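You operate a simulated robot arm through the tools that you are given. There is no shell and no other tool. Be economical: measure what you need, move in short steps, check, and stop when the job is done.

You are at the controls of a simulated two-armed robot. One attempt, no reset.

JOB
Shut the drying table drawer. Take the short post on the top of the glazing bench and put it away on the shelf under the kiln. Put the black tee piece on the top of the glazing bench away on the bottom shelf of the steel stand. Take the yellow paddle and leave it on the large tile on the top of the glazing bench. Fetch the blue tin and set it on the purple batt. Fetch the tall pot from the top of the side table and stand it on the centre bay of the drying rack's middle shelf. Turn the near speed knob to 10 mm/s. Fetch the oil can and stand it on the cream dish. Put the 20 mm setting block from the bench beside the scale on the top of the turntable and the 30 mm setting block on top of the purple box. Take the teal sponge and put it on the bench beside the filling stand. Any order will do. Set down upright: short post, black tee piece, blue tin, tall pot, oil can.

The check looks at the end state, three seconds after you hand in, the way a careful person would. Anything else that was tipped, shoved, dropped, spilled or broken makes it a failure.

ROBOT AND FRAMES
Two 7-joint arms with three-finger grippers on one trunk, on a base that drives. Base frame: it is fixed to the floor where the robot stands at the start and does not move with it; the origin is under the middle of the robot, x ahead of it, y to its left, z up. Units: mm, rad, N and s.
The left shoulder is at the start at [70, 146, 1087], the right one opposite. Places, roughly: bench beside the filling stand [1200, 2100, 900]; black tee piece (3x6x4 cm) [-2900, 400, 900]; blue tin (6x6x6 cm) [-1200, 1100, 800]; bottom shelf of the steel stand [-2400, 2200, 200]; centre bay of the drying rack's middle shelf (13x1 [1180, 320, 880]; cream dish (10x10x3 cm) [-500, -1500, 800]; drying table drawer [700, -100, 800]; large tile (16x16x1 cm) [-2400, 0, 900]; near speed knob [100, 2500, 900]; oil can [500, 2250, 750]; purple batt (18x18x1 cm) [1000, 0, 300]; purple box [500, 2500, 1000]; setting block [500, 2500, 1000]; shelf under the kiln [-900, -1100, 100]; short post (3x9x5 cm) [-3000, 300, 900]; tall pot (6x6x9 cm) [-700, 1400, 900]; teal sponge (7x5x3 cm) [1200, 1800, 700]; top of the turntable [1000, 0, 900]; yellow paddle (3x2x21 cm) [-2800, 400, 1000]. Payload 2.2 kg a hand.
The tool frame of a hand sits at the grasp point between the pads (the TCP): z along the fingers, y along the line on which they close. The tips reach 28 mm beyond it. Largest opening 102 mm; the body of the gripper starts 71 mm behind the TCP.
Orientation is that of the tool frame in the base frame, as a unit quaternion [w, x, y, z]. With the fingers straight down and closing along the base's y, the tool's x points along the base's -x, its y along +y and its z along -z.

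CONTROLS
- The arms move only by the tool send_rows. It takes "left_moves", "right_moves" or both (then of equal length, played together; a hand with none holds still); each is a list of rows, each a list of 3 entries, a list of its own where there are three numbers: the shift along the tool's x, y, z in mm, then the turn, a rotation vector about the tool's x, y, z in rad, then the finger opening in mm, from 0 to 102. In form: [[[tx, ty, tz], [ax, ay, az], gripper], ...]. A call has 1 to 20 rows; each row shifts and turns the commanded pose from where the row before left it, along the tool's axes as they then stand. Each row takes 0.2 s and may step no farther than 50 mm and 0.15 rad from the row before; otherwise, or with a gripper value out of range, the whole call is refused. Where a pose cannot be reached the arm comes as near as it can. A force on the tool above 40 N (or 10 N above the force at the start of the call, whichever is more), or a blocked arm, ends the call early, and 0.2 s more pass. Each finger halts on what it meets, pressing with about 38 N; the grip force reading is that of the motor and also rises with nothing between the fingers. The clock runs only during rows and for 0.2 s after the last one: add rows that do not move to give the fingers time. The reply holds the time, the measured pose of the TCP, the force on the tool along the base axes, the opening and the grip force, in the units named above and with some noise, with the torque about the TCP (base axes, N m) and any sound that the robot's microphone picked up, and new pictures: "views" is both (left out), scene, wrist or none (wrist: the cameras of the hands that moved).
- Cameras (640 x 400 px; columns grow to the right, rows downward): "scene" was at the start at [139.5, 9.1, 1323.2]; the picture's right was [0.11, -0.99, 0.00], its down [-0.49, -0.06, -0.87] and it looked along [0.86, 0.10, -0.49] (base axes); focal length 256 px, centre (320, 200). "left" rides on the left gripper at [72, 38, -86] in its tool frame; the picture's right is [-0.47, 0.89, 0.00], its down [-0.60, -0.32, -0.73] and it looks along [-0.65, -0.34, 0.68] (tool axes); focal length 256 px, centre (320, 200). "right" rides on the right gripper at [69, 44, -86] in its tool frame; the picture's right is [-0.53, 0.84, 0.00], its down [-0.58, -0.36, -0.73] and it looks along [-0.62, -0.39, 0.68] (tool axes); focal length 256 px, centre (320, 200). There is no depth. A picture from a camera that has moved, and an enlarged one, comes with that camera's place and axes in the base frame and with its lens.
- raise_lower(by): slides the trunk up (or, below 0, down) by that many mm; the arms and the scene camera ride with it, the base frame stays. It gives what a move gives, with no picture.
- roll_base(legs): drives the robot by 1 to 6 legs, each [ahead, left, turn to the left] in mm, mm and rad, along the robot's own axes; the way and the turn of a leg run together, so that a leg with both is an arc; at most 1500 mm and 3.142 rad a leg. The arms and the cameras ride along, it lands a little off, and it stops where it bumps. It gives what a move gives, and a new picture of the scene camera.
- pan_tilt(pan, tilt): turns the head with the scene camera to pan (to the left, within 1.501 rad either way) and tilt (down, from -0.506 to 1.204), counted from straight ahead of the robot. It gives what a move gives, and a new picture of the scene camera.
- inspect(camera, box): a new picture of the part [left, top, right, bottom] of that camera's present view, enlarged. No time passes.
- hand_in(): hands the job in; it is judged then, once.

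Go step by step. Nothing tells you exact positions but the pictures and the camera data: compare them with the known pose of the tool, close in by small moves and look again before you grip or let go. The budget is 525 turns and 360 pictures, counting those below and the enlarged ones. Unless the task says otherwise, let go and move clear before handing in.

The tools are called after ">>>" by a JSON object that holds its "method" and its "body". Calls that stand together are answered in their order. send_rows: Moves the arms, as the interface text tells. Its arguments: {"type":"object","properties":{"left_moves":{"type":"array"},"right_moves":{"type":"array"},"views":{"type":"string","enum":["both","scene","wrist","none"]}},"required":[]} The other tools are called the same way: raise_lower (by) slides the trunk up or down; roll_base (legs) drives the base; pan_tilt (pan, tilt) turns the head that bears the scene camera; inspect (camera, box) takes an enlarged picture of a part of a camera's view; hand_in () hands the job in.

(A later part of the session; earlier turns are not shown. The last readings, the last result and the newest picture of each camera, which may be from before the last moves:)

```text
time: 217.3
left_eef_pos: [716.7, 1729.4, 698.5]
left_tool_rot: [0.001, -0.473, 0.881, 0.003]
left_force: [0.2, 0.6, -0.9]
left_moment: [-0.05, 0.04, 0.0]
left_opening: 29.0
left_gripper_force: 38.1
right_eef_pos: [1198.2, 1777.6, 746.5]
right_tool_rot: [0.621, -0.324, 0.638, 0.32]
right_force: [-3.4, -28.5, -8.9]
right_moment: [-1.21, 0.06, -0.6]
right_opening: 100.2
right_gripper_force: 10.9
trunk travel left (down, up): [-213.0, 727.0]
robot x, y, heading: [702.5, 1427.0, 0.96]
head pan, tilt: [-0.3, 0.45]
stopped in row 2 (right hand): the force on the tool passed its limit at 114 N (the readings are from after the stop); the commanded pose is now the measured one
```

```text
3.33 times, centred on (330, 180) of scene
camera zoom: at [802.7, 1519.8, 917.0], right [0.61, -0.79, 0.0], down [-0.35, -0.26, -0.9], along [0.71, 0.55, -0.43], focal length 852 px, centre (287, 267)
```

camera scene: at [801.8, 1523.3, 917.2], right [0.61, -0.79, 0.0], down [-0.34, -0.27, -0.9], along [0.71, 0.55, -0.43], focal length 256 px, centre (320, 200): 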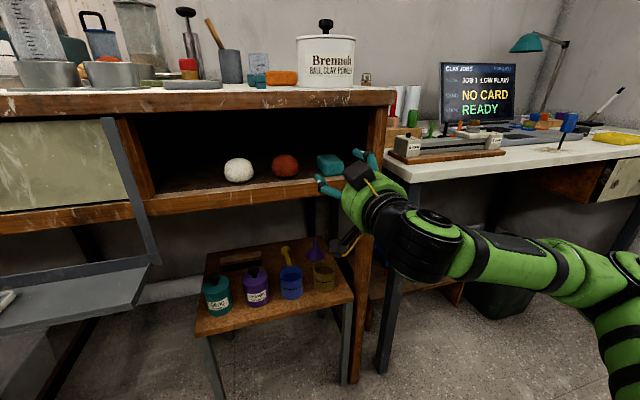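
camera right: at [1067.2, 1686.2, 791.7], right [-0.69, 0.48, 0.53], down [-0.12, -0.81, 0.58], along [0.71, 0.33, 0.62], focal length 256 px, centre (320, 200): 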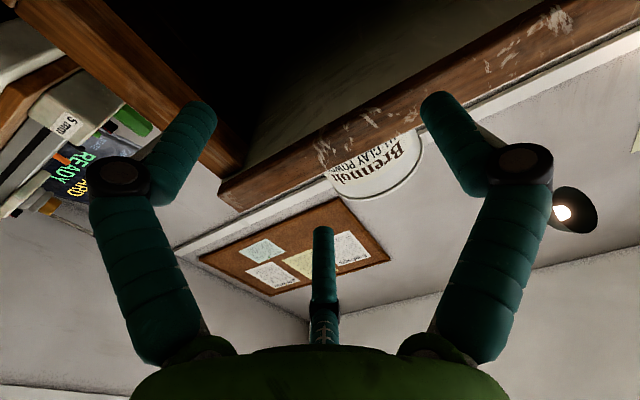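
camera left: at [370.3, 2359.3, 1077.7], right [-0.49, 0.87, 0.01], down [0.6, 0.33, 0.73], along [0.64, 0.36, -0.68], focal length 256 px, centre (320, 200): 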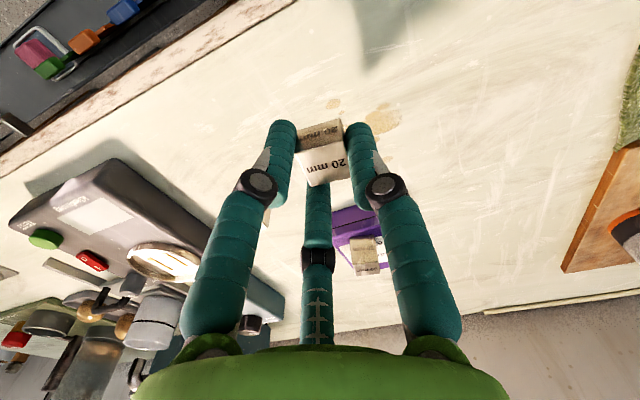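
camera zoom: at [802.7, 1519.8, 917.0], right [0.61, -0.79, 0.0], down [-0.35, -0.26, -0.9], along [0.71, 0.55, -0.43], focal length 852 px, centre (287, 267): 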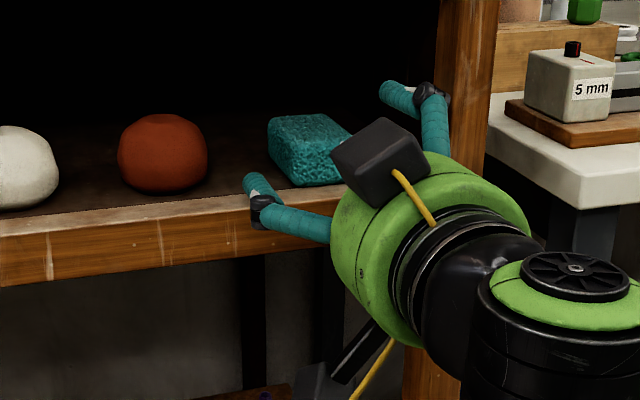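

The hand met something hard. See it from the wrist camera.

>>> {"method": "inspect", "body": {"camera": "right", "box": [0, 0, 640, 400]}}

```text
1.00 times, centred on (320, 200) of right (not enlarged: the box is as wide or as high as the picture)
camera zoom: at [1111.0, 1731.6, 679.6], right [-0.67, 0.5, 0.54], down [-0.12, -0.8, 0.59], along [0.73, 0.33, 0.6], focal length 256 px, centre (320, 200)
```

zoom: 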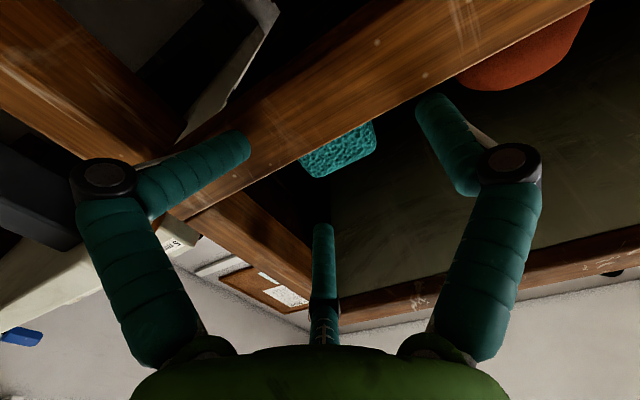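

The right fingertip struck the post face. Back out, narrow the opening to 66, shift left and retry.

>>> {"method": "send_rows", "body": {"right_moves": [[[0, 0, -25], [0, 0, 0], 82], [[0, 0, -30], [0, 0, 0], 82], [[-6, 9, 0], [0, -0.025, 0], 66], [[0, 0, 0], [0, 0, 0], 66]], "views": "wrist"}}

>>> {"method": "inspect", "body": {"camera": "scene", "box": [240, 120, 420, 240]}}

```text
time: 218.3
left_eef_pos: [715.2, 1731.8, 697.6]
left_tool_rot: [0.002, -0.474, 0.88, 0.002]
left_force: [0.2, -0.6, -1.5]
left_moment: [0.02, 0.01, 0.01]
left_opening: 28.7
left_gripper_force: 38.3
right_eef_pos: [1157.3, 1741.8, 756.9]
right_tool_rot: [0.629, -0.322, 0.626, 0.328]
right_force: [-0.5, -0.4, 0.4]
right_moment: [0.01, 0.05, -0.03]
right_opening: 65.8
right_gripper_force: 0.1
trunk travel left (down, up): [-213.0, 727.0]
robot x, y, heading: [702.6, 1425.0, 0.956]
head pan, tilt: [-0.3, 0.45]
camera right: at [1070.2, 1697.2, 687.4], right [-0.69, 0.48, 0.54], down [-0.12, -0.81, 0.57], along [0.71, 0.32, 0.62], focal length 256 px, centre (320, 200)
```

right: 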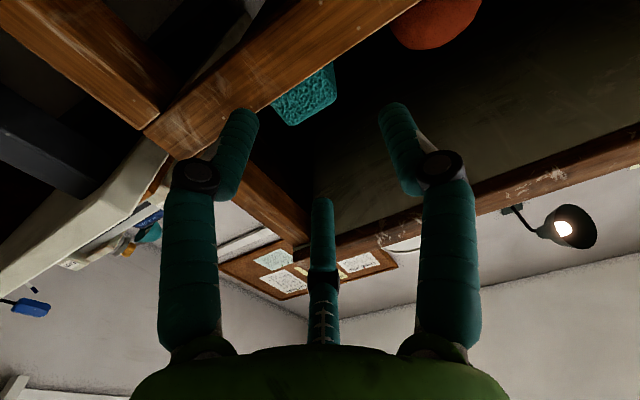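

```text
3.33 times, centred on (330, 180) of scene
camera zoom: at [801.9, 1522.4, 917.1], right [0.61, -0.79, 0.0], down [-0.34, -0.27, -0.9], along [0.71, 0.55, -0.44], focal length 852 px, centre (287, 267)
```

zoom: 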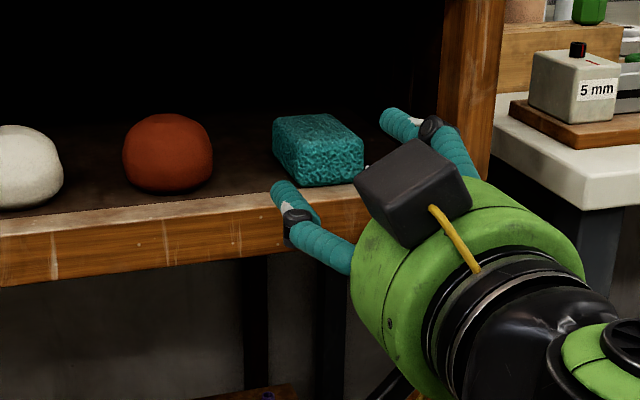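

>>> {"method": "send_rows", "body": {"right_moves": [[[0, -3, 25], [0, 0, 0], 66], [[0, 0, 25], [0, 0, 0], 66]], "views": "wrist"}}

```text
time: 218.9
left_eef_pos: [715.3, 1730.2, 698.3]
left_tool_rot: [0.002, -0.474, 0.881, 0.002]
left_force: [0.8, 0.7, -1.4]
left_moment: [0.01, 0.02, -0.01]
left_opening: 28.7
left_gripper_force: 37.8
right_eef_pos: [1182.2, 1771.1, 758.1]
right_tool_rot: [0.629, -0.323, 0.627, 0.327]
right_force: [-3.3, -14.0, -0.2]
right_moment: [-0.66, -0.03, -0.39]
right_opening: 73.7
right_gripper_force: 4.9
trunk travel left (down, up): [-213.0, 727.0]
robot x, y, heading: [702.7, 1428.3, 0.953]
head pan, tilt: [-0.3, 0.45]
stopped in row 2 (right hand): the force on the tool passed its limit at 42 N (the readings are from after the stop); the commanded pose is now the measured one
camera right: at [1095.9, 1726.6, 687.2], right [-0.69, 0.48, 0.54], down [-0.12, -0.81, 0.57], along [0.71, 0.33, 0.62], focal length 256 px, centre (320, 200)
```

right: 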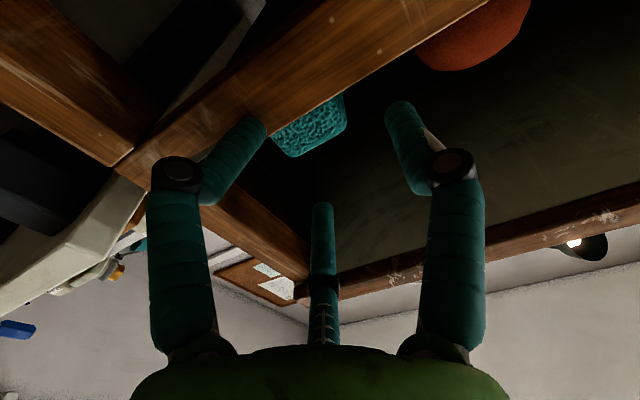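

The contact moment shows it: the hand really has three fingers 120° apart, one now pointing low and striking the rail. I'll back out and roll the hand so the single finger is on top.

>>> {"method": "send_rows", "body": {"right_moves": [[[0, 0, -40], [0, 0, 0], 66], [[-5, 0, -10], [0, 0, 0.1428], 72], [[0, 0, 0], [0, 0, 0.1428], 72], [[0, 0, 0], [0, 0, 0.1428], 72], [[0, 0, 0], [0, 0, 0.1428], 72], [[0, 0, 0], [0, 0, 0.1428], 72], [[0, 0, 0], [0, 0, 0.1428], 72], [[0, 0, 0], [0, 0, 0.1428], 72], [[0, 0, 0], [0, 0, 0.1428], 72], [[0, 0, 0], [0, 0, 0.1428], 72], [[0, 0, 0], [0, 0, 0.1428], 72], [[0, 0, 0], [0, 0, 0.1428], 72]], "views": "wrist"}}

>>> {"method": "inspect", "body": {"camera": "scene", "box": [240, 120, 420, 240]}}

```text
time: 221.5
left_eef_pos: [716.1, 1731.0, 696.9]
left_tool_rot: [0.002, -0.473, 0.881, 0.003]
left_force: [0.4, -0.1, -1.5]
left_moment: [0.03, 0.01, -0.04]
left_opening: 28.5
left_gripper_force: 38.3
right_eef_pos: [1153.0, 1733.3, 760.4]
right_tool_rot: [0.21, 0.215, 0.672, 0.676]
right_force: [-0.2, -0.5, 0.7]
right_moment: [0.01, -0.01, -0.01]
right_opening: 71.9
right_gripper_force: 0.2
trunk travel left (down, up): [-213.0, 727.0]
robot x, y, heading: [702.7, 1427.4, 0.958]
head pan, tilt: [-0.3, 0.45]
camera right: at [1046.7, 1701.8, 804.1], right [0.44, -0.31, 0.84], down [0.05, -0.93, -0.37], along [0.9, 0.21, -0.39], focal length 256 px, centre (320, 200)
```

right: 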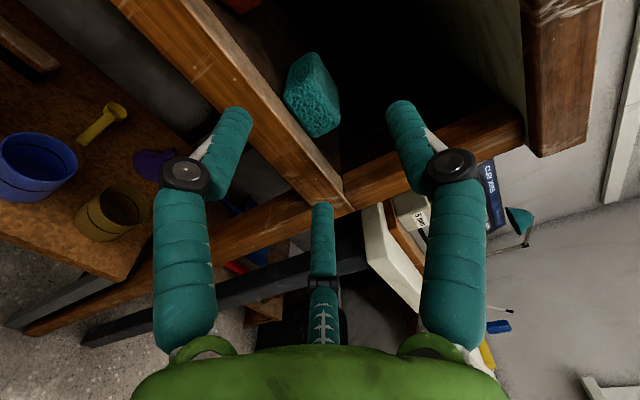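

```text
3.33 times, centred on (330, 180) of scene
camera zoom: at [801.9, 1522.0, 917.1], right [0.61, -0.79, 0.0], down [-0.35, -0.27, -0.9], along [0.71, 0.55, -0.44], focal length 852 px, centre (287, 267)
```

zoom: 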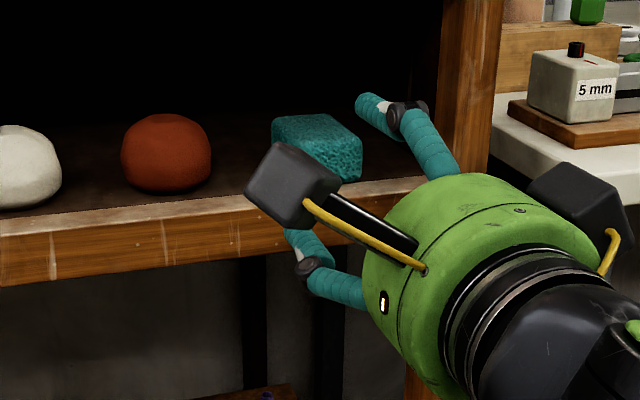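

Now the view is good and the rail/post corner is clear. Zoom on the sponge.

>>> {"method": "inspect", "body": {"camera": "right", "box": [220, 30, 420, 155]}}

```text
3.20 times, centred on (320, 92) of right
camera zoom: at [1046.7, 1701.8, 804.1], right [0.44, -0.31, 0.84], down [0.05, -0.93, -0.37], along [0.9, 0.21, -0.39], focal length 819 px, centre (320, 544)
```

zoom: 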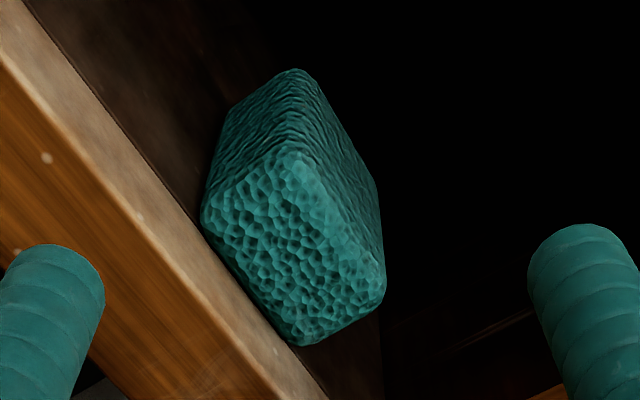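

Sponge front face spans u −57…−10 at n≈2190, post is at u≈33, floor 730. Align and advance.

>>> {"method": "send_rows", "body": {"right_moves": [[[-13, 9, 0], [0, 0, 0], 74], [[0, 0, 35], [0, 0, 0], 74], [[0, 0, 30], [0, 0, 0], 74]], "views": "wrist"}}

>>> {"method": "inspect", "body": {"camera": "scene", "box": [240, 120, 420, 240]}}

```text
time: 222.3
left_eef_pos: [716.5, 1732.4, 697.4]
left_tool_rot: [0.002, -0.474, 0.881, 0.002]
left_force: [-0.5, 0.6, -0.7]
left_moment: [-0.02, -0.01, -0.04]
left_opening: 28.6
left_gripper_force: 38.1
right_eef_pos: [1201.5, 1779.3, 770.5]
right_tool_rot: [0.211, 0.214, 0.672, 0.676]
right_force: [-0.9, 0.0, -0.3]
right_moment: [0.0, -0.04, -0.04]
right_opening: 73.8
right_gripper_force: 0.0
trunk travel left (down, up): [-213.0, 727.0]
robot x, y, heading: [703.4, 1429.0, 0.96]
head pan, tilt: [-0.3, 0.45]
camera right: at [1094.4, 1748.3, 812.9], right [0.44, -0.31, 0.84], down [0.05, -0.93, -0.37], along [0.9, 0.21, -0.39], focal length 256 px, centre (320, 200)
```

right: 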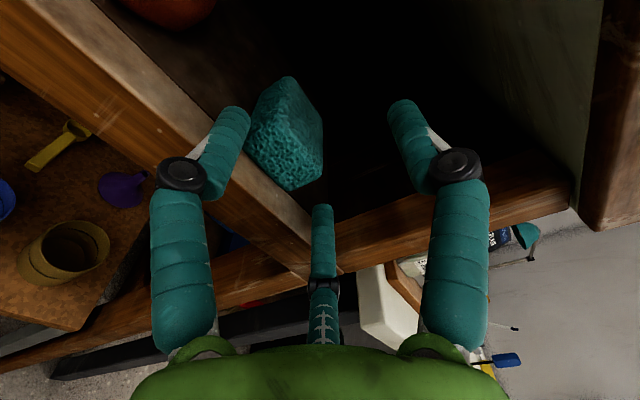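

```text
3.33 times, centred on (330, 180) of scene
camera zoom: at [801.8, 1522.0, 917.1], right [0.61, -0.79, 0.0], down [-0.34, -0.27, -0.9], along [0.71, 0.55, -0.44], focal length 852 px, centre (287, 267)
```

zoom: 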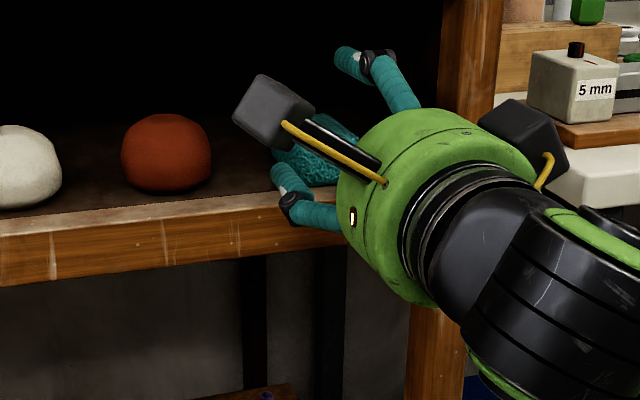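

>>> {"method": "send_rows", "body": {"right_moves": [[[0, 0, 20], [0, 0, 0], 74], [[0, 0, 20], [0, 0, 0], 74]], "views": "wrist"}}

```text
time: 222.9
left_eef_pos: [715.4, 1731.3, 697.2]
left_tool_rot: [0.002, -0.474, 0.881, 0.002]
left_force: [0.2, 0.2, -0.8]
left_moment: [0.01, 0.05, -0.01]
left_opening: 28.6
left_gripper_force: 38.1
right_eef_pos: [1223.6, 1812.4, 770.8]
right_tool_rot: [0.211, 0.214, 0.673, 0.676]
right_force: [0.4, 0.6, -0.2]
right_moment: [0.0, 0.01, 0.0]
right_opening: 73.9
right_gripper_force: 0.1
trunk travel left (down, up): [-213.0, 727.0]
robot x, y, heading: [701.9, 1429.7, 0.951]
head pan, tilt: [-0.3, 0.45]
camera right: at [1117.5, 1781.1, 813.0], right [0.44, -0.31, 0.84], down [0.05, -0.93, -0.37], along [0.9, 0.21, -0.39], focal length 256 px, centre (320, 200)
```

right: 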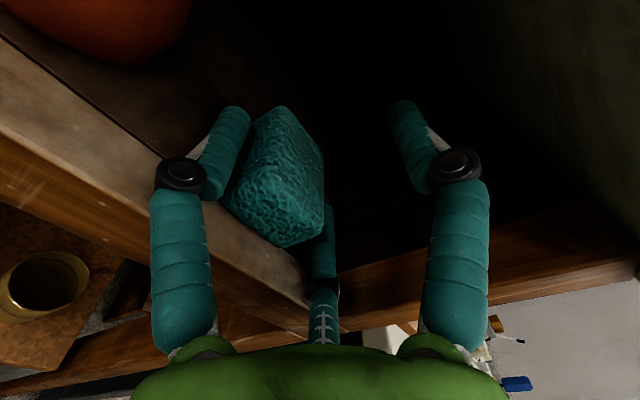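

Sponge sits between the two lower fingers. Close.

>>> {"method": "send_rows", "body": {"right_moves": [[[0, 0, 4], [0, 0, 0], 60], [[0, 0, 0], [0, 0, 0], 40], [[0, 0, 0], [0, 0, 0], 20], [[0, 0, 0], [0, 0, 0], 20]], "views": "wrist"}}

```text
time: 223.9
left_eef_pos: [715.9, 1731.0, 696.9]
left_tool_rot: [0.001, -0.473, 0.881, 0.002]
left_force: [0.2, 1.4, -1.6]
left_moment: [-0.01, 0.0, -0.01]
left_opening: 28.7
left_gripper_force: 37.8
right_eef_pos: [1225.5, 1816.2, 769.5]
right_tool_rot: [0.211, 0.214, 0.673, 0.676]
right_force: [0.2, 0.4, -0.2]
right_moment: [-0.02, 0.0, -0.02]
right_opening: 49.7
right_gripper_force: 22.4
trunk travel left (down, up): [-213.0, 727.0]
robot x, y, heading: [701.3, 1427.2, 0.959]
head pan, tilt: [-0.3, 0.45]
camera right: at [1119.9, 1784.1, 812.9], right [0.44, -0.31, 0.84], down [0.05, -0.93, -0.37], along [0.9, 0.21, -0.39], focal length 256 px, centre (320, 200)
```

right: 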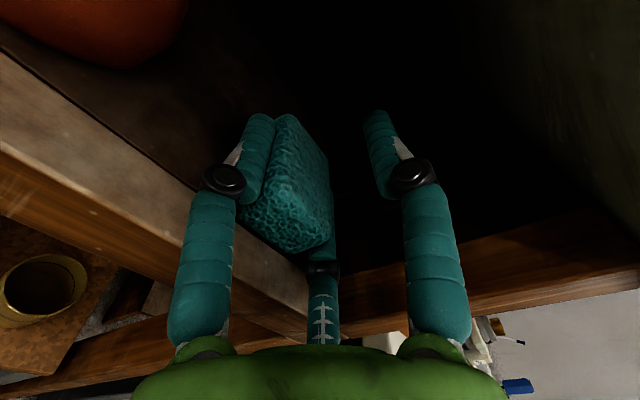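

>>> {"method": "send_rows", "body": {"right_moves": [[[0, 0, 0], [0, 0, 0], 10], [[0, 0, 0], [0, 0, 0], 10], [[0, 0, 0], [0, 0, 0], 10]], "views": "wrist"}}

```text
time: 224.7
left_eef_pos: [716.8, 1732.2, 697.0]
left_tool_rot: [0.001, -0.473, 0.881, 0.002]
left_force: [-0.2, -0.5, -1.5]
left_moment: [-0.04, -0.03, 0.0]
left_opening: 28.5
left_gripper_force: 37.6
right_eef_pos: [1226.1, 1815.8, 769.1]
right_tool_rot: [0.211, 0.215, 0.673, 0.676]
right_force: [0.3, 0.6, -0.3]
right_moment: [-0.02, 0.01, -0.03]
right_opening: 49.1
right_gripper_force: 29.3
trunk travel left (down, up): [-213.0, 727.0]
robot x, y, heading: [700.1, 1427.4, 0.955]
head pan, tilt: [-0.3, 0.45]
camera right: at [1119.9, 1784.1, 812.8], right [0.44, -0.31, 0.84], down [0.05, -0.93, -0.37], along [0.9, 0.21, -0.39], focal length 256 px, centre (320, 200)
```

right: 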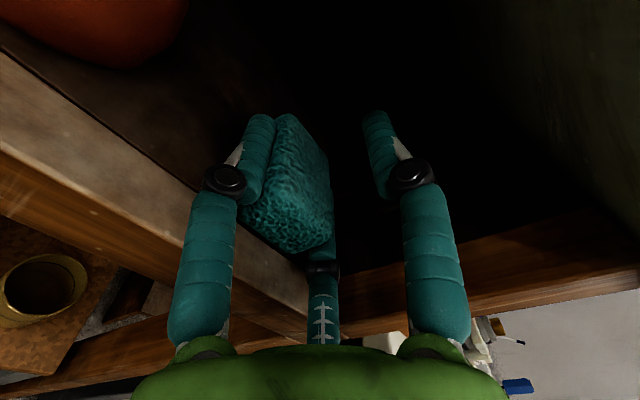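

Gripped between the two lower fingers. Lift 12 mm and pull back.

>>> {"method": "send_rows", "body": {"right_moves": [[[0, 6, 0], [0, 0, 0], 10], [[0, 6, 0], [0, 0, 0], 10], [[0, 0, -20], [0, 0, 0], 10], [[0, 0, -30], [0, 0, 0], 10]], "views": "wrist"}}

```text
time: 225.7
left_eef_pos: [715.3, 1732.4, 697.7]
left_tool_rot: [0.003, -0.473, 0.881, 0.001]
left_force: [-0.7, -0.6, -0.8]
left_moment: [0.0, -0.04, -0.01]
left_opening: 28.5
left_gripper_force: 37.1
right_eef_pos: [1197.3, 1774.2, 781.5]
right_tool_rot: [0.211, 0.215, 0.673, 0.676]
right_force: [0.5, 0.1, 0.4]
right_moment: [-0.03, -0.02, 0.03]
right_opening: 49.0
right_gripper_force: 29.4
trunk travel left (down, up): [-213.0, 727.0]
robot x, y, heading: [698.9, 1429.3, 0.956]
head pan, tilt: [-0.3, 0.45]
camera right: at [1091.0, 1742.9, 824.7], right [0.44, -0.31, 0.84], down [0.05, -0.93, -0.37], along [0.9, 0.21, -0.39], focal length 256 px, centre (320, 200)
```

right: 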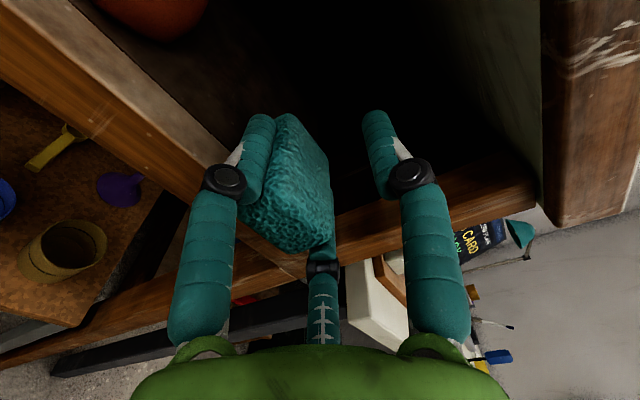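

Sponge is out of its spot. Withdraw fully, then raise the trunk above bench height and look at the bench.

>>> {"method": "send_rows", "body": {"right_moves": [[[0, 0, -40], [0, 0, 0], 10], [[0, 0, -40], [0, 0, 0], 10]], "views": "none"}}

>>> {"method": "roll_base", "body": {"legs": [[-80, 0, 0]]}}

>>> {"method": "raise_lower", "body": {"by": 290}}

>>> {"method": "pan_tilt", "body": {"pan": -0.15, "tilt": 0.5}}

```text
time: 226.3
left_eef_pos: [716.3, 1731.6, 696.7]
left_tool_rot: [0.001, -0.474, 0.881, 0.002]
left_force: [-0.9, -1.0, -1.4]
left_moment: [0.03, 0.01, -0.04]
left_opening: 28.4
left_gripper_force: 38.6
right_eef_pos: [1152.5, 1711.1, 782.8]
right_tool_rot: [0.211, 0.214, 0.674, 0.675]
right_force: [-0.1, 0.2, 0.0]
right_moment: [0.01, -0.02, 0.02]
right_opening: 48.8
right_gripper_force: 29.4
right hand out of reach, approached as far as the arm can: row 2
trunk travel left (down, up): [-213.0, 727.0]
robot x, y, heading: [705.2, 1430.0, 0.957]
head pan, tilt: [-0.3, 0.45]
```

```text
time: 227.4
left_eef_pos: [670.0, 1665.4, 698.2]
left_tool_rot: [0.002, -0.473, 0.881, 0.002]
left_force: [0.5, 0.2, 0.0]
left_moment: [0.01, -0.01, 0.01]
left_opening: 28.5
left_gripper_force: 37.9
right_eef_pos: [1107.6, 1645.9, 783.3]
right_tool_rot: [0.211, 0.214, 0.673, 0.676]
right_force: [-0.7, 0.1, 0.2]
right_moment: [0.0, 0.03, -0.01]
right_opening: 48.6
right_gripper_force: 29.1
trunk travel left (down, up): [-213.0, 727.0]
robot x, y, heading: [656.6, 1364.6, 0.954]
head pan, tilt: [-0.3, 0.45]
camera scene: at [755.4, 1456.4, 917.2], right [0.61, -0.79, 0.0], down [-0.34, -0.26, -0.9], along [0.71, 0.55, -0.43], focal length 256 px, centre (320, 200)
```

scene: 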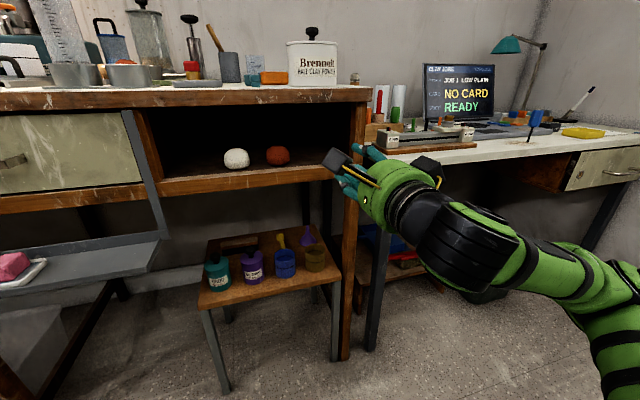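

```text
time: 230.3
left_eef_pos: [669.6, 1665.4, 987.1]
left_tool_rot: [0.001, -0.473, 0.881, 0.002]
left_force: [0.4, -0.5, -0.7]
left_moment: [0.0, -0.02, 0.0]
left_opening: 28.7
left_gripper_force: 37.5
right_eef_pos: [1107.0, 1645.9, 1072.7]
right_tool_rot: [0.211, 0.214, 0.673, 0.676]
right_force: [-0.5, -0.5, -0.5]
right_moment: [0.0, 0.01, 0.01]
right_opening: 49.0
right_gripper_force: 29.3
trunk travel left (down, up): [-503.0, 437.0]
robot x, y, heading: [653.6, 1359.9, 0.957]
head pan, tilt: [-0.3, 0.45]
```

```text
time: 231.0
left_eef_pos: [670.2, 1666.8, 987.4]
left_tool_rot: [0.001, -0.474, 0.881, 0.001]
left_force: [-0.7, 0.2, -0.9]
left_moment: [0.0, 0.0, 0.0]
left_opening: 28.5
left_gripper_force: 38.7
right_eef_pos: [1105.6, 1645.9, 1073.4]
right_tool_rot: [0.211, 0.215, 0.674, 0.675]
right_force: [-0.5, -0.5, 0.1]
right_moment: [0.08, -0.01, -0.01]
right_opening: 49.0
right_gripper_force: 28.6
trunk travel left (down, up): [-503.0, 437.0]
robot x, y, heading: [656.1, 1361.4, 0.953]
head pan, tilt: [-0.15, 0.499]
camera scene: at [745.9, 1466.2, 1202.7], right [0.72, -0.69, 0.0], down [-0.33, -0.34, -0.88], along [0.61, 0.63, -0.48], focal length 256 px, centre (320, 200)
```

scene: 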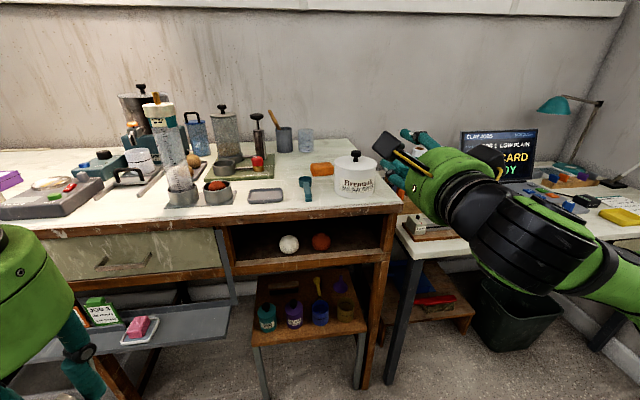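

>>> {"method": "inspect", "body": {"camera": "scene", "box": [130, 80, 400, 230]}}

```text
2.37 times, centred on (265, 155) of scene
camera zoom: at [745.9, 1466.2, 1202.7], right [0.72, -0.69, 0.0], down [-0.33, -0.34, -0.88], along [0.61, 0.63, -0.48], focal length 606 px, centre (450, 307)
```

zoom: 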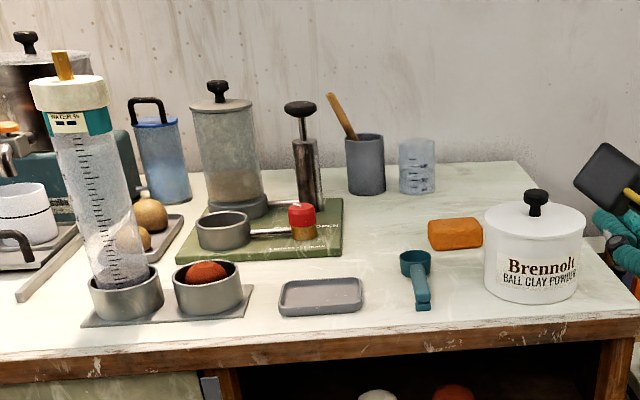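

Free spot on the bench: between the green board and the orange block, near u −195, n 2450 (≈(1244,2126)). Drive so the hand lines up.

>>> {"method": "roll_base", "body": {"legs": [[0, 156, 0], [200, 0, 0]]}}

>>> {"method": "pan_tilt", "body": {"pan": -0.3, "tilt": 0.6}}

```text
time: 233.6
left_eef_pos: [657.3, 1920.4, 986.4]
left_tool_rot: [0.002, -0.474, 0.881, 0.001]
left_force: [0.1, 0.6, -1.5]
left_moment: [0.01, 0.02, -0.01]
left_opening: 28.4
left_gripper_force: 37.8
right_eef_pos: [1094.8, 1900.8, 1073.1]
right_tool_rot: [0.212, 0.214, 0.673, 0.675]
right_force: [-0.3, -0.8, -0.1]
right_moment: [0.0, 0.0, -0.02]
right_opening: 49.0
right_gripper_force: 29.5
trunk travel left (down, up): [-503.0, 437.0]
robot x, y, heading: [645.4, 1613.1, 0.957]
head pan, tilt: [-0.15, 0.499]
camera scene: at [733.7, 1721.0, 1202.6], right [0.72, -0.69, 0.0], down [-0.33, -0.35, -0.88], along [0.61, 0.63, -0.48], focal length 256 px, centre (320, 200)
```

scene: 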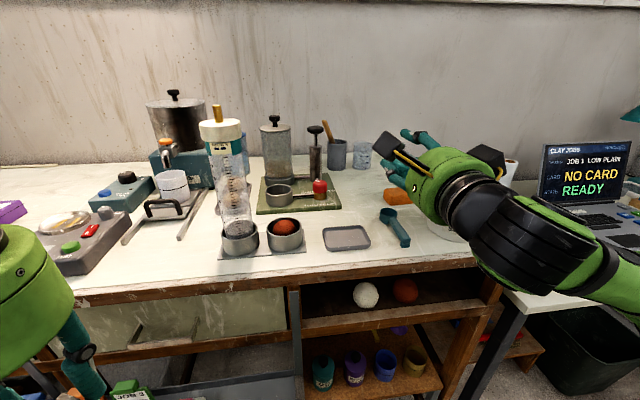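

```text
time: 234.3
left_eef_pos: [657.9, 1920.4, 987.2]
left_tool_rot: [0.002, -0.474, 0.88, 0.002]
left_force: [0.0, -0.1, -0.5]
left_moment: [-0.04, -0.02, 0.03]
left_opening: 28.3
left_gripper_force: 37.6
right_eef_pos: [1093.3, 1900.4, 1072.0]
right_tool_rot: [0.211, 0.214, 0.673, 0.675]
right_force: [0.0, 0.2, -0.1]
right_moment: [-0.04, -0.03, 0.01]
right_opening: 49.0
right_gripper_force: 29.4
trunk travel left (down, up): [-503.0, 437.0]
robot x, y, heading: [645.0, 1618.7, 0.958]
head pan, tilt: [-0.3, 0.6]
camera scene: at [740.6, 1709.2, 1193.6], right [0.61, -0.79, 0.0], down [-0.45, -0.34, -0.83], along [0.65, 0.5, -0.56], focal length 256 px, centre (320, 200)
```

scene: 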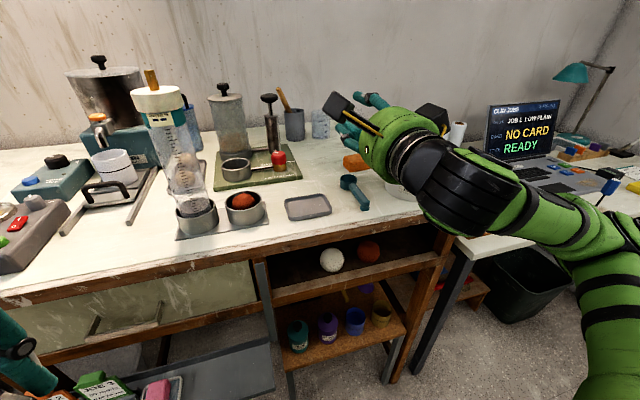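

>>> {"method": "roll_base", "body": {"legs": [[60, 0, 0]]}}

>>> {"method": "send_rows", "body": {"right_moves": [[[-3, 0, 45], [0.133, 0, 0], 10], [[-3, 0, 45], [0.133, 0, 0], 10], [[-2, 0, 45], [0.133, 0, 0], 10], [[0, 0, 27], [0, 0, 0], 10]], "views": "both"}}

```text
time: 235.3
left_eef_pos: [690.8, 1968.7, 988.4]
left_tool_rot: [0.001, -0.473, 0.881, 0.002]
left_force: [0.5, 1.1, -2.1]
left_moment: [0.0, 0.02, 0.01]
left_opening: 28.3
left_gripper_force: 37.9
right_eef_pos: [1127.8, 1948.8, 1072.7]
right_tool_rot: [0.211, 0.214, 0.673, 0.676]
right_force: [0.4, 1.3, 0.0]
right_moment: [0.03, 0.01, 0.0]
right_opening: 48.8
right_gripper_force: 29.5
trunk travel left (down, up): [-503.0, 437.0]
robot x, y, heading: [678.5, 1665.6, 0.958]
head pan, tilt: [-0.3, 0.6]
camera scene: at [775.0, 1758.0, 1193.5], right [0.61, -0.79, 0.0], down [-0.45, -0.35, -0.82], along [0.65, 0.5, -0.57], focal length 256 px, centre (320, 200)
```

scene: 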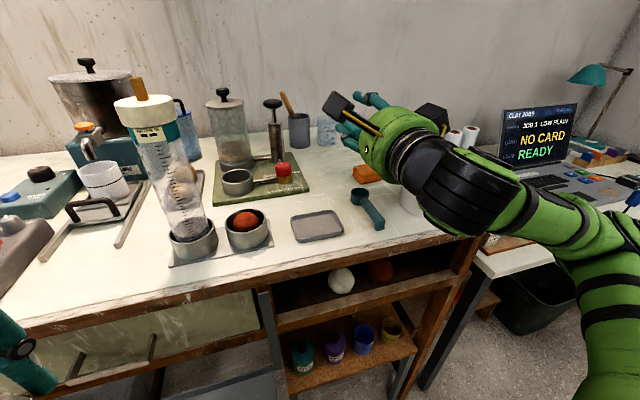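

```text
time: 236.3
left_eef_pos: [690.9, 1968.6, 987.3]
left_tool_rot: [0.001, -0.475, 0.88, 0.002]
left_force: [1.3, 0.9, -1.3]
left_moment: [0.01, 0.01, -0.01]
left_opening: 28.5
left_gripper_force: 37.7
right_eef_pos: [1225.5, 2074.4, 1044.0]
right_tool_rot: [0.165, 0.252, 0.794, 0.528]
right_force: [-0.7, -0.3, 1.1]
right_moment: [-0.02, 0.02, 0.04]
right_opening: 48.8
right_gripper_force: 29.6
trunk travel left (down, up): [-503.0, 437.0]
robot x, y, heading: [678.2, 1663.5, 0.957]
head pan, tilt: [-0.3, 0.6]
camera scene: at [775.2, 1757.8, 1193.5], right [0.61, -0.79, 0.0], down [-0.45, -0.35, -0.82], along [0.65, 0.5, -0.57], focal length 256 px, centre (320, 200)
camera right: at [1133.6, 2062.9, 1117.3], right [0.63, -0.04, 0.78], down [0.01, -1.0, -0.06], along [0.78, 0.04, -0.63], focal length 256 px, centre (320, 200)
```

scene: 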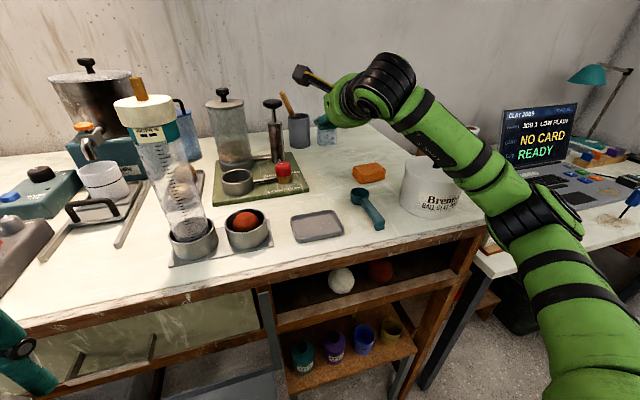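
right: 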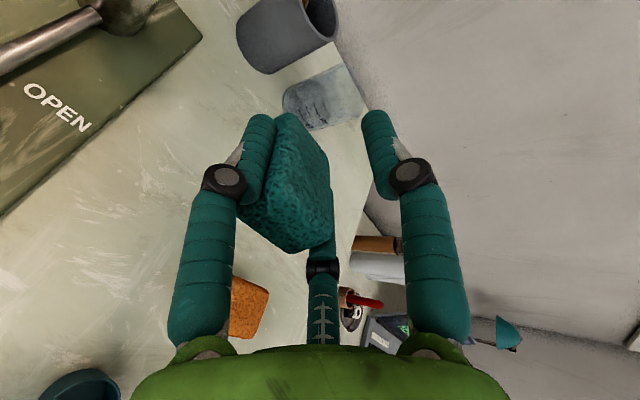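

The green board ("OPEN" valve) is the filling stand; I'm beside it. Lower vertically.

>>> {"method": "send_rows", "body": {"right_moves": [[[0, -23, 9.7], [0, 0, 0], 10], [[0, -23, 9.7], [0, 0, 0], 10], [[0, -18.4, 7.8], [0, 0, 0], 10]], "views": "both"}}

>>> {"method": "inspect", "body": {"camera": "scene", "box": [260, 100, 440, 220]}}

```text
time: 237.1
left_eef_pos: [690.9, 1968.8, 987.9]
left_tool_rot: [0.002, -0.474, 0.88, 0.001]
left_force: [0.8, -0.4, -0.4]
left_moment: [0.01, -0.01, -0.02]
left_opening: 28.2
left_gripper_force: 38.2
right_eef_pos: [1225.2, 2074.7, 973.6]
right_tool_rot: [0.165, 0.251, 0.794, 0.528]
right_force: [0.7, 0.0, -0.7]
right_moment: [0.0, 0.02, 0.03]
right_opening: 49.1
right_gripper_force: 28.8
trunk travel left (down, up): [-503.0, 437.0]
robot x, y, heading: [679.2, 1666.4, 0.959]
head pan, tilt: [-0.3, 0.6]
camera scene: at [774.9, 1757.6, 1193.6], right [0.61, -0.79, 0.0], down [-0.45, -0.34, -0.82], along [0.65, 0.5, -0.57], focal length 256 px, centre (320, 200)
camera right: at [1132.6, 2063.0, 1047.7], right [0.63, -0.04, 0.78], down [0.01, -1.0, -0.06], along [0.78, 0.04, -0.63], focal length 256 px, centre (320, 200)
```

scene: 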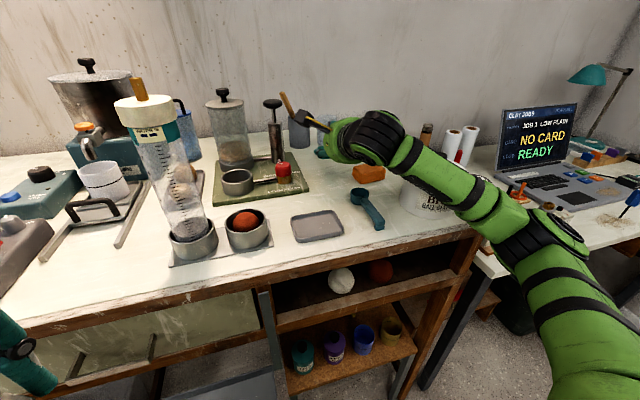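
right: 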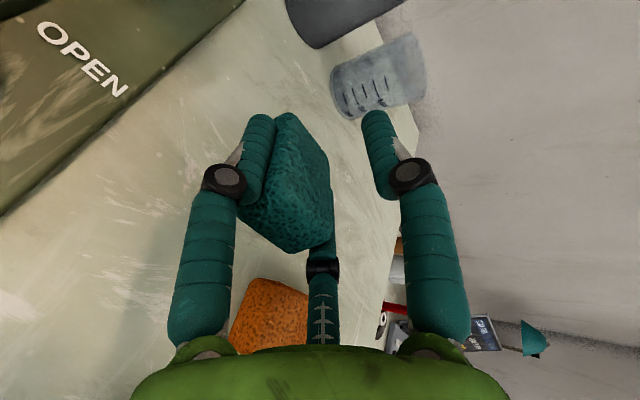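

```text
3.33 times, centred on (350, 160) of scene
camera zoom: at [774.9, 1757.6, 1193.6], right [0.61, -0.79, 0.0], down [-0.45, -0.34, -0.82], along [0.65, 0.5, -0.57], focal length 852 px, centre (220, 333)
```

zoom: 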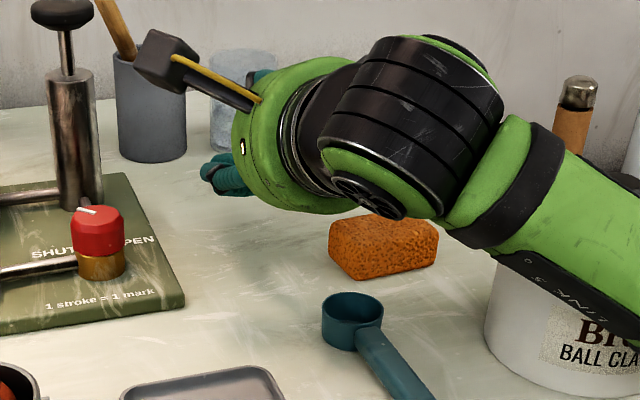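

>>> {"method": "send_rows", "body": {"right_moves": [[[0, -4.6, 1.9], [0, 0, 0], 10], [[0, -4.6, 1.9], [0, 0, 0], 10], [[0, -3, 1.2], [0, 0, 0], 10]], "views": "wrist"}}

```text
time: 237.9
left_eef_pos: [691.8, 1968.7, 987.0]
left_tool_rot: [0.001, -0.474, 0.881, 0.003]
left_force: [-0.2, 0.0, -0.1]
left_moment: [-0.03, -0.01, -0.03]
left_opening: 28.1
left_gripper_force: 38.0
right_eef_pos: [1224.4, 2074.2, 962.5]
right_tool_rot: [0.164, 0.252, 0.793, 0.53]
right_force: [0.9, 0.0, -0.2]
right_moment: [-0.02, -0.01, 0.02]
right_opening: 49.1
right_gripper_force: 28.9
trunk travel left (down, up): [-503.0, 437.0]
robot x, y, heading: [675.8, 1667.2, 0.957]
head pan, tilt: [-0.3, 0.6]
camera right: at [1132.5, 2062.2, 1035.3], right [0.63, -0.04, 0.78], down [0.01, -1.0, -0.06], along [0.78, 0.04, -0.63], focal length 256 px, centre (320, 200)
```

right: 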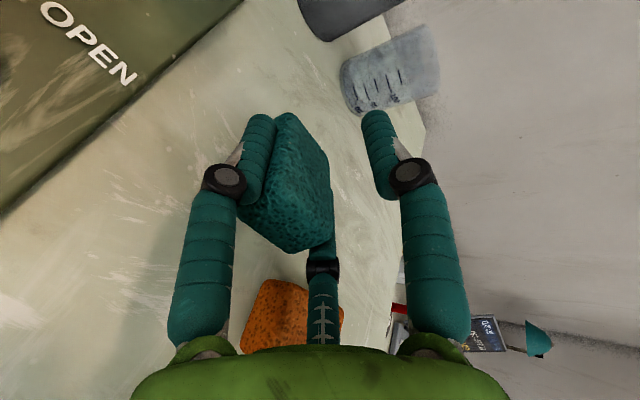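

>>> {"method": "send_rows", "body": {"right_moves": [[[0, -4.6, 1.9], [0, 0, 0], 10], [[0, -4.6, 1.9], [0, 0, 0], 10]], "views": "none"}}

```text
time: 238.5
left_eef_pos: [691.3, 1967.8, 987.4]
left_tool_rot: [0.002, -0.474, 0.881, 0.002]
left_force: [0.1, 0.5, -1.6]
left_moment: [0.01, -0.02, -0.02]
left_opening: 28.3
left_gripper_force: 37.8
right_eef_pos: [1224.4, 2074.1, 952.0]
right_tool_rot: [0.164, 0.251, 0.794, 0.529]
right_force: [-0.5, 0.7, -0.4]
right_moment: [0.01, -0.02, 0.0]
right_opening: 49.1
right_gripper_force: 29.5
trunk travel left (down, up): [-503.0, 437.0]
robot x, y, heading: [675.5, 1662.8, 0.956]
head pan, tilt: [-0.3, 0.6]
```

>>> {"method": "send_rows", "body": {"right_moves": [[[0, -3.7, 1.6], [0, 0, 0], 10], [[0, -2.8, 1.2], [0, 0, 0], 10]], "views": "wrist"}}

>>> {"method": "inspect", "body": {"camera": "scene", "box": [260, 100, 440, 220]}}

```text
time: 239.1
left_eef_pos: [690.8, 1968.6, 987.5]
left_tool_rot: [0.001, -0.475, 0.88, 0.002]
left_force: [0.0, 0.8, -0.6]
left_moment: [-0.01, -0.01, 0.01]
left_opening: 28.3
left_gripper_force: 38.0
right_eef_pos: [1223.6, 2074.1, 948.1]
right_tool_rot: [0.165, 0.252, 0.791, 0.532]
right_force: [0.0, 1.5, 6.6]
right_moment: [0.23, -0.19, -0.02]
right_opening: 49.2
right_gripper_force: 29.3
trunk travel left (down, up): [-503.0, 437.0]
robot x, y, heading: [679.3, 1665.4, 0.956]
head pan, tilt: [-0.3, 0.6]
camera right: at [1131.9, 2061.5, 1021.6], right [0.63, -0.05, 0.78], down [0.01, -1.0, -0.06], along [0.78, 0.04, -0.62], focal length 256 px, centre (320, 200)
```

right: 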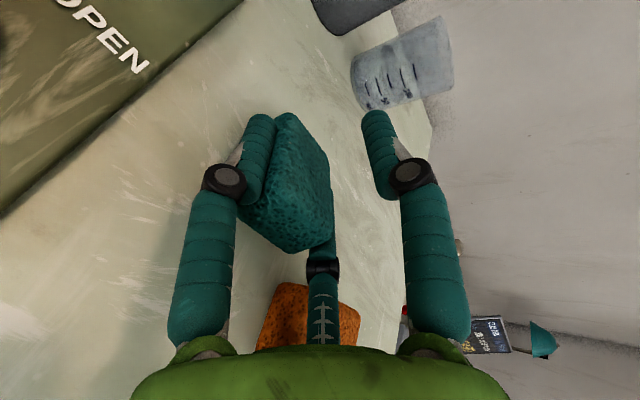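

```text
3.33 times, centred on (350, 160) of scene
camera zoom: at [773.8, 1756.8, 1193.9], right [0.61, -0.79, 0.0], down [-0.45, -0.34, -0.83], along [0.65, 0.5, -0.56], focal length 852 px, centre (220, 333)
```

zoom: 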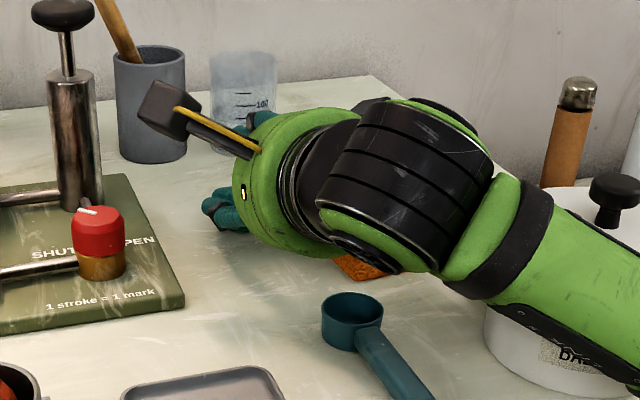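

Sponge's far end rests on the bench. Open and withdraw along the tool axis.

>>> {"method": "send_rows", "body": {"right_moves": [[[0, 0, 0], [0, 0, 0], 56], [[0, 0, 0], [0, 0, 0], 66], [[0, 1, 0], [0, 0, 0], 70], [[0, 2, -15], [0, 0, 0], 70], [[0, 0, -30], [0, 0, 0], 70], [[0, 0, -40], [0, 0, 0], 70]], "views": "both"}}

```text
time: 240.5
left_eef_pos: [691.1, 1967.5, 988.2]
left_tool_rot: [0.002, -0.474, 0.88, 0.002]
left_force: [-0.7, -0.1, 0.0]
left_moment: [-0.01, -0.03, -0.02]
left_opening: 28.4
left_gripper_force: 37.8
right_eef_pos: [1179.9, 2009.9, 982.2]
right_tool_rot: [0.164, 0.251, 0.794, 0.529]
right_force: [0.3, 0.1, 0.0]
right_moment: [-0.03, -0.03, 0.01]
right_opening: 69.9
right_gripper_force: 0.0
trunk travel left (down, up): [-503.0, 437.0]
robot x, y, heading: [676.3, 1665.5, 0.952]
head pan, tilt: [-0.3, 0.6]
camera scene: at [774.0, 1756.4, 1193.7], right [0.61, -0.79, 0.0], down [-0.45, -0.34, -0.83], along [0.65, 0.5, -0.56], focal length 256 px, centre (320, 200)
camera right: at [1087.2, 1997.1, 1054.0], right [0.63, -0.04, 0.78], down [0.01, -1.0, -0.06], along [0.78, 0.04, -0.63], focal length 256 px, centre (320, 200)
```

scene: 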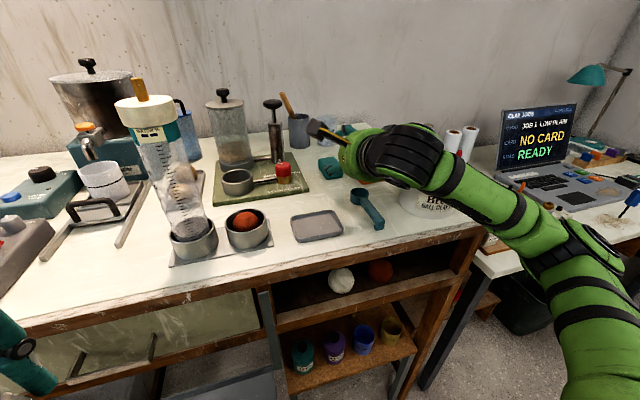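
right: 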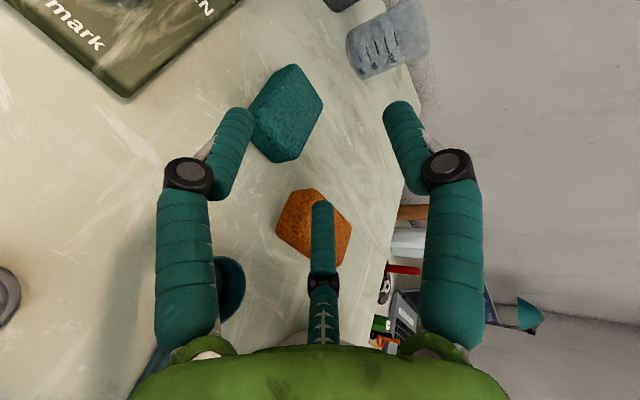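

The sponge lies flat on the bench beside the filling stand. Back away and return the right hand to pointing down.

>>> {"method": "roll_base", "body": {"legs": [[-230, 0, 0]]}}

>>> {"method": "send_rows", "body": {"right_moves": [[[0, 0.5, -29.6], [0.146, 0, 0], 60], [[0, -3.7, -29.3], [0.146, 0, 0], 60], [[0, -8, -28.5], [0.146, 0, 0], 60], [[0, -12.1, -26.9], [0.146, 0, 0], 60], [[0, -15.9, -24.9], [0.146, 0, 0], 60], [[0, -19.3, -22.4], [0.146, 0, 0], 60], [[0, -22.3, -19.3], [0.146, 0, 0], 60], [[0, -24.9, -15.9], [0.146, 0, 0], 60]], "views": "none"}}

>>> {"method": "send_rows", "body": {"right_moves": [[[0, 0, 0], [0, 0, -0.1428], 60], [[0, 0, 0], [0, 0, -0.1428], 60], [[0, 0, 0], [0, 0, -0.1428], 60], [[0, 0, 0], [0, 0, -0.1428], 60], [[0, 0, 0], [0, 0, -0.1428], 60], [[0, 0, 0], [0, 0, -0.1428], 60], [[0, 0, 0], [0, 0, -0.1428], 60], [[0, 0, 0], [0, 0, -0.1428], 60], [[0, 0, 0], [0, 0, -0.1428], 60], [[0, 0, 0], [0, 0, -0.1428], 60], [[0, 0, 0], [0, 0, -0.1428], 60]], "views": "scene"}}

```text
time: 242.2
left_eef_pos: [557.7, 1781.2, 987.9]
left_tool_rot: [0.002, -0.474, 0.88, 0.002]
left_force: [0.4, 0.4, -1.3]
left_moment: [-0.03, -0.04, -0.02]
left_opening: 28.0
left_gripper_force: 38.0
right_eef_pos: [1047.4, 1822.5, 980.4]
right_tool_rot: [0.164, 0.251, 0.794, 0.529]
right_force: [0.3, 0.3, 0.5]
right_moment: [-0.02, 0.0, 0.02]
right_opening: 70.0
right_gripper_force: 0.0
trunk travel left (down, up): [-503.0, 437.0]
robot x, y, heading: [546.3, 1474.5, 0.952]
head pan, tilt: [-0.3, 0.6]
camera scene: at [641.8, 1569.0, 1193.6], right [0.61, -0.79, 0.0], down [-0.45, -0.34, -0.83], along [0.65, 0.5, -0.56], focal length 256 px, centre (320, 200)
```

scene: 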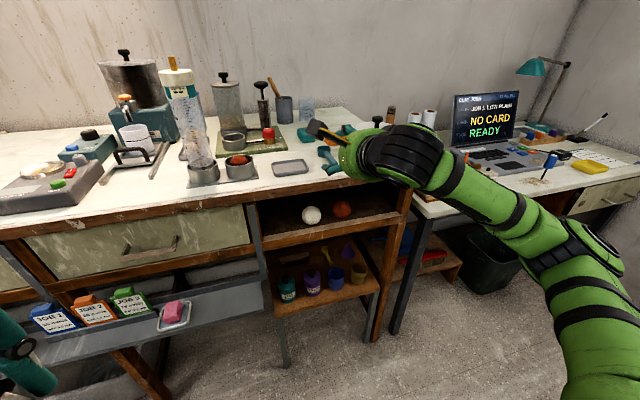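

```text
time: 244.0
left_eef_pos: [558.2, 1780.2, 987.7]
left_tool_rot: [0.004, -0.474, 0.881, 0.001]
left_force: [-1.4, 0.6, -1.2]
left_moment: [-0.03, 0.0, 0.01]
left_opening: 28.4
left_gripper_force: 38.5
right_eef_pos: [923.6, 1644.2, 1076.5]
right_tool_rot: [-0.002, 0.3, 0.954, 0.003]
right_force: [0.0, 0.3, 0.8]
right_moment: [0.01, -0.02, -0.01]
right_opening: 59.9
right_gripper_force: 0.0
trunk travel left (down, up): [-503.0, 437.0]
robot x, y, heading: [543.2, 1475.7, 0.959]
head pan, tilt: [-0.3, 0.6]
```

```text
time: 246.4
left_eef_pos: [558.2, 1780.4, 986.8]
left_tool_rot: [0.002, -0.475, 0.88, 0.002]
left_force: [0.0, 0.1, -0.4]
left_moment: [-0.02, -0.02, 0.0]
left_opening: 28.0
left_gripper_force: 37.7
right_eef_pos: [923.8, 1644.4, 1075.0]
right_tool_rot: [0.001, -0.463, 0.886, 0.003]
right_force: [-0.3, 0.6, 0.2]
right_moment: [-0.04, -0.04, 0.0]
right_opening: 60.0
right_gripper_force: 0.1
trunk travel left (down, up): [-503.0, 437.0]
robot x, y, heading: [544.1, 1477.9, 0.962]
head pan, tilt: [-0.3, 0.6]
camera scene: at [641.9, 1569.2, 1193.6], right [0.61, -0.79, 0.0], down [-0.45, -0.34, -0.83], along [0.65, 0.5, -0.56], focal length 256 px, centre (320, 200)
```

scene: 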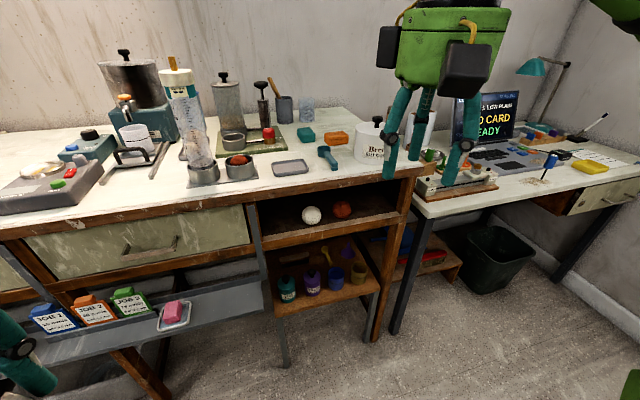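

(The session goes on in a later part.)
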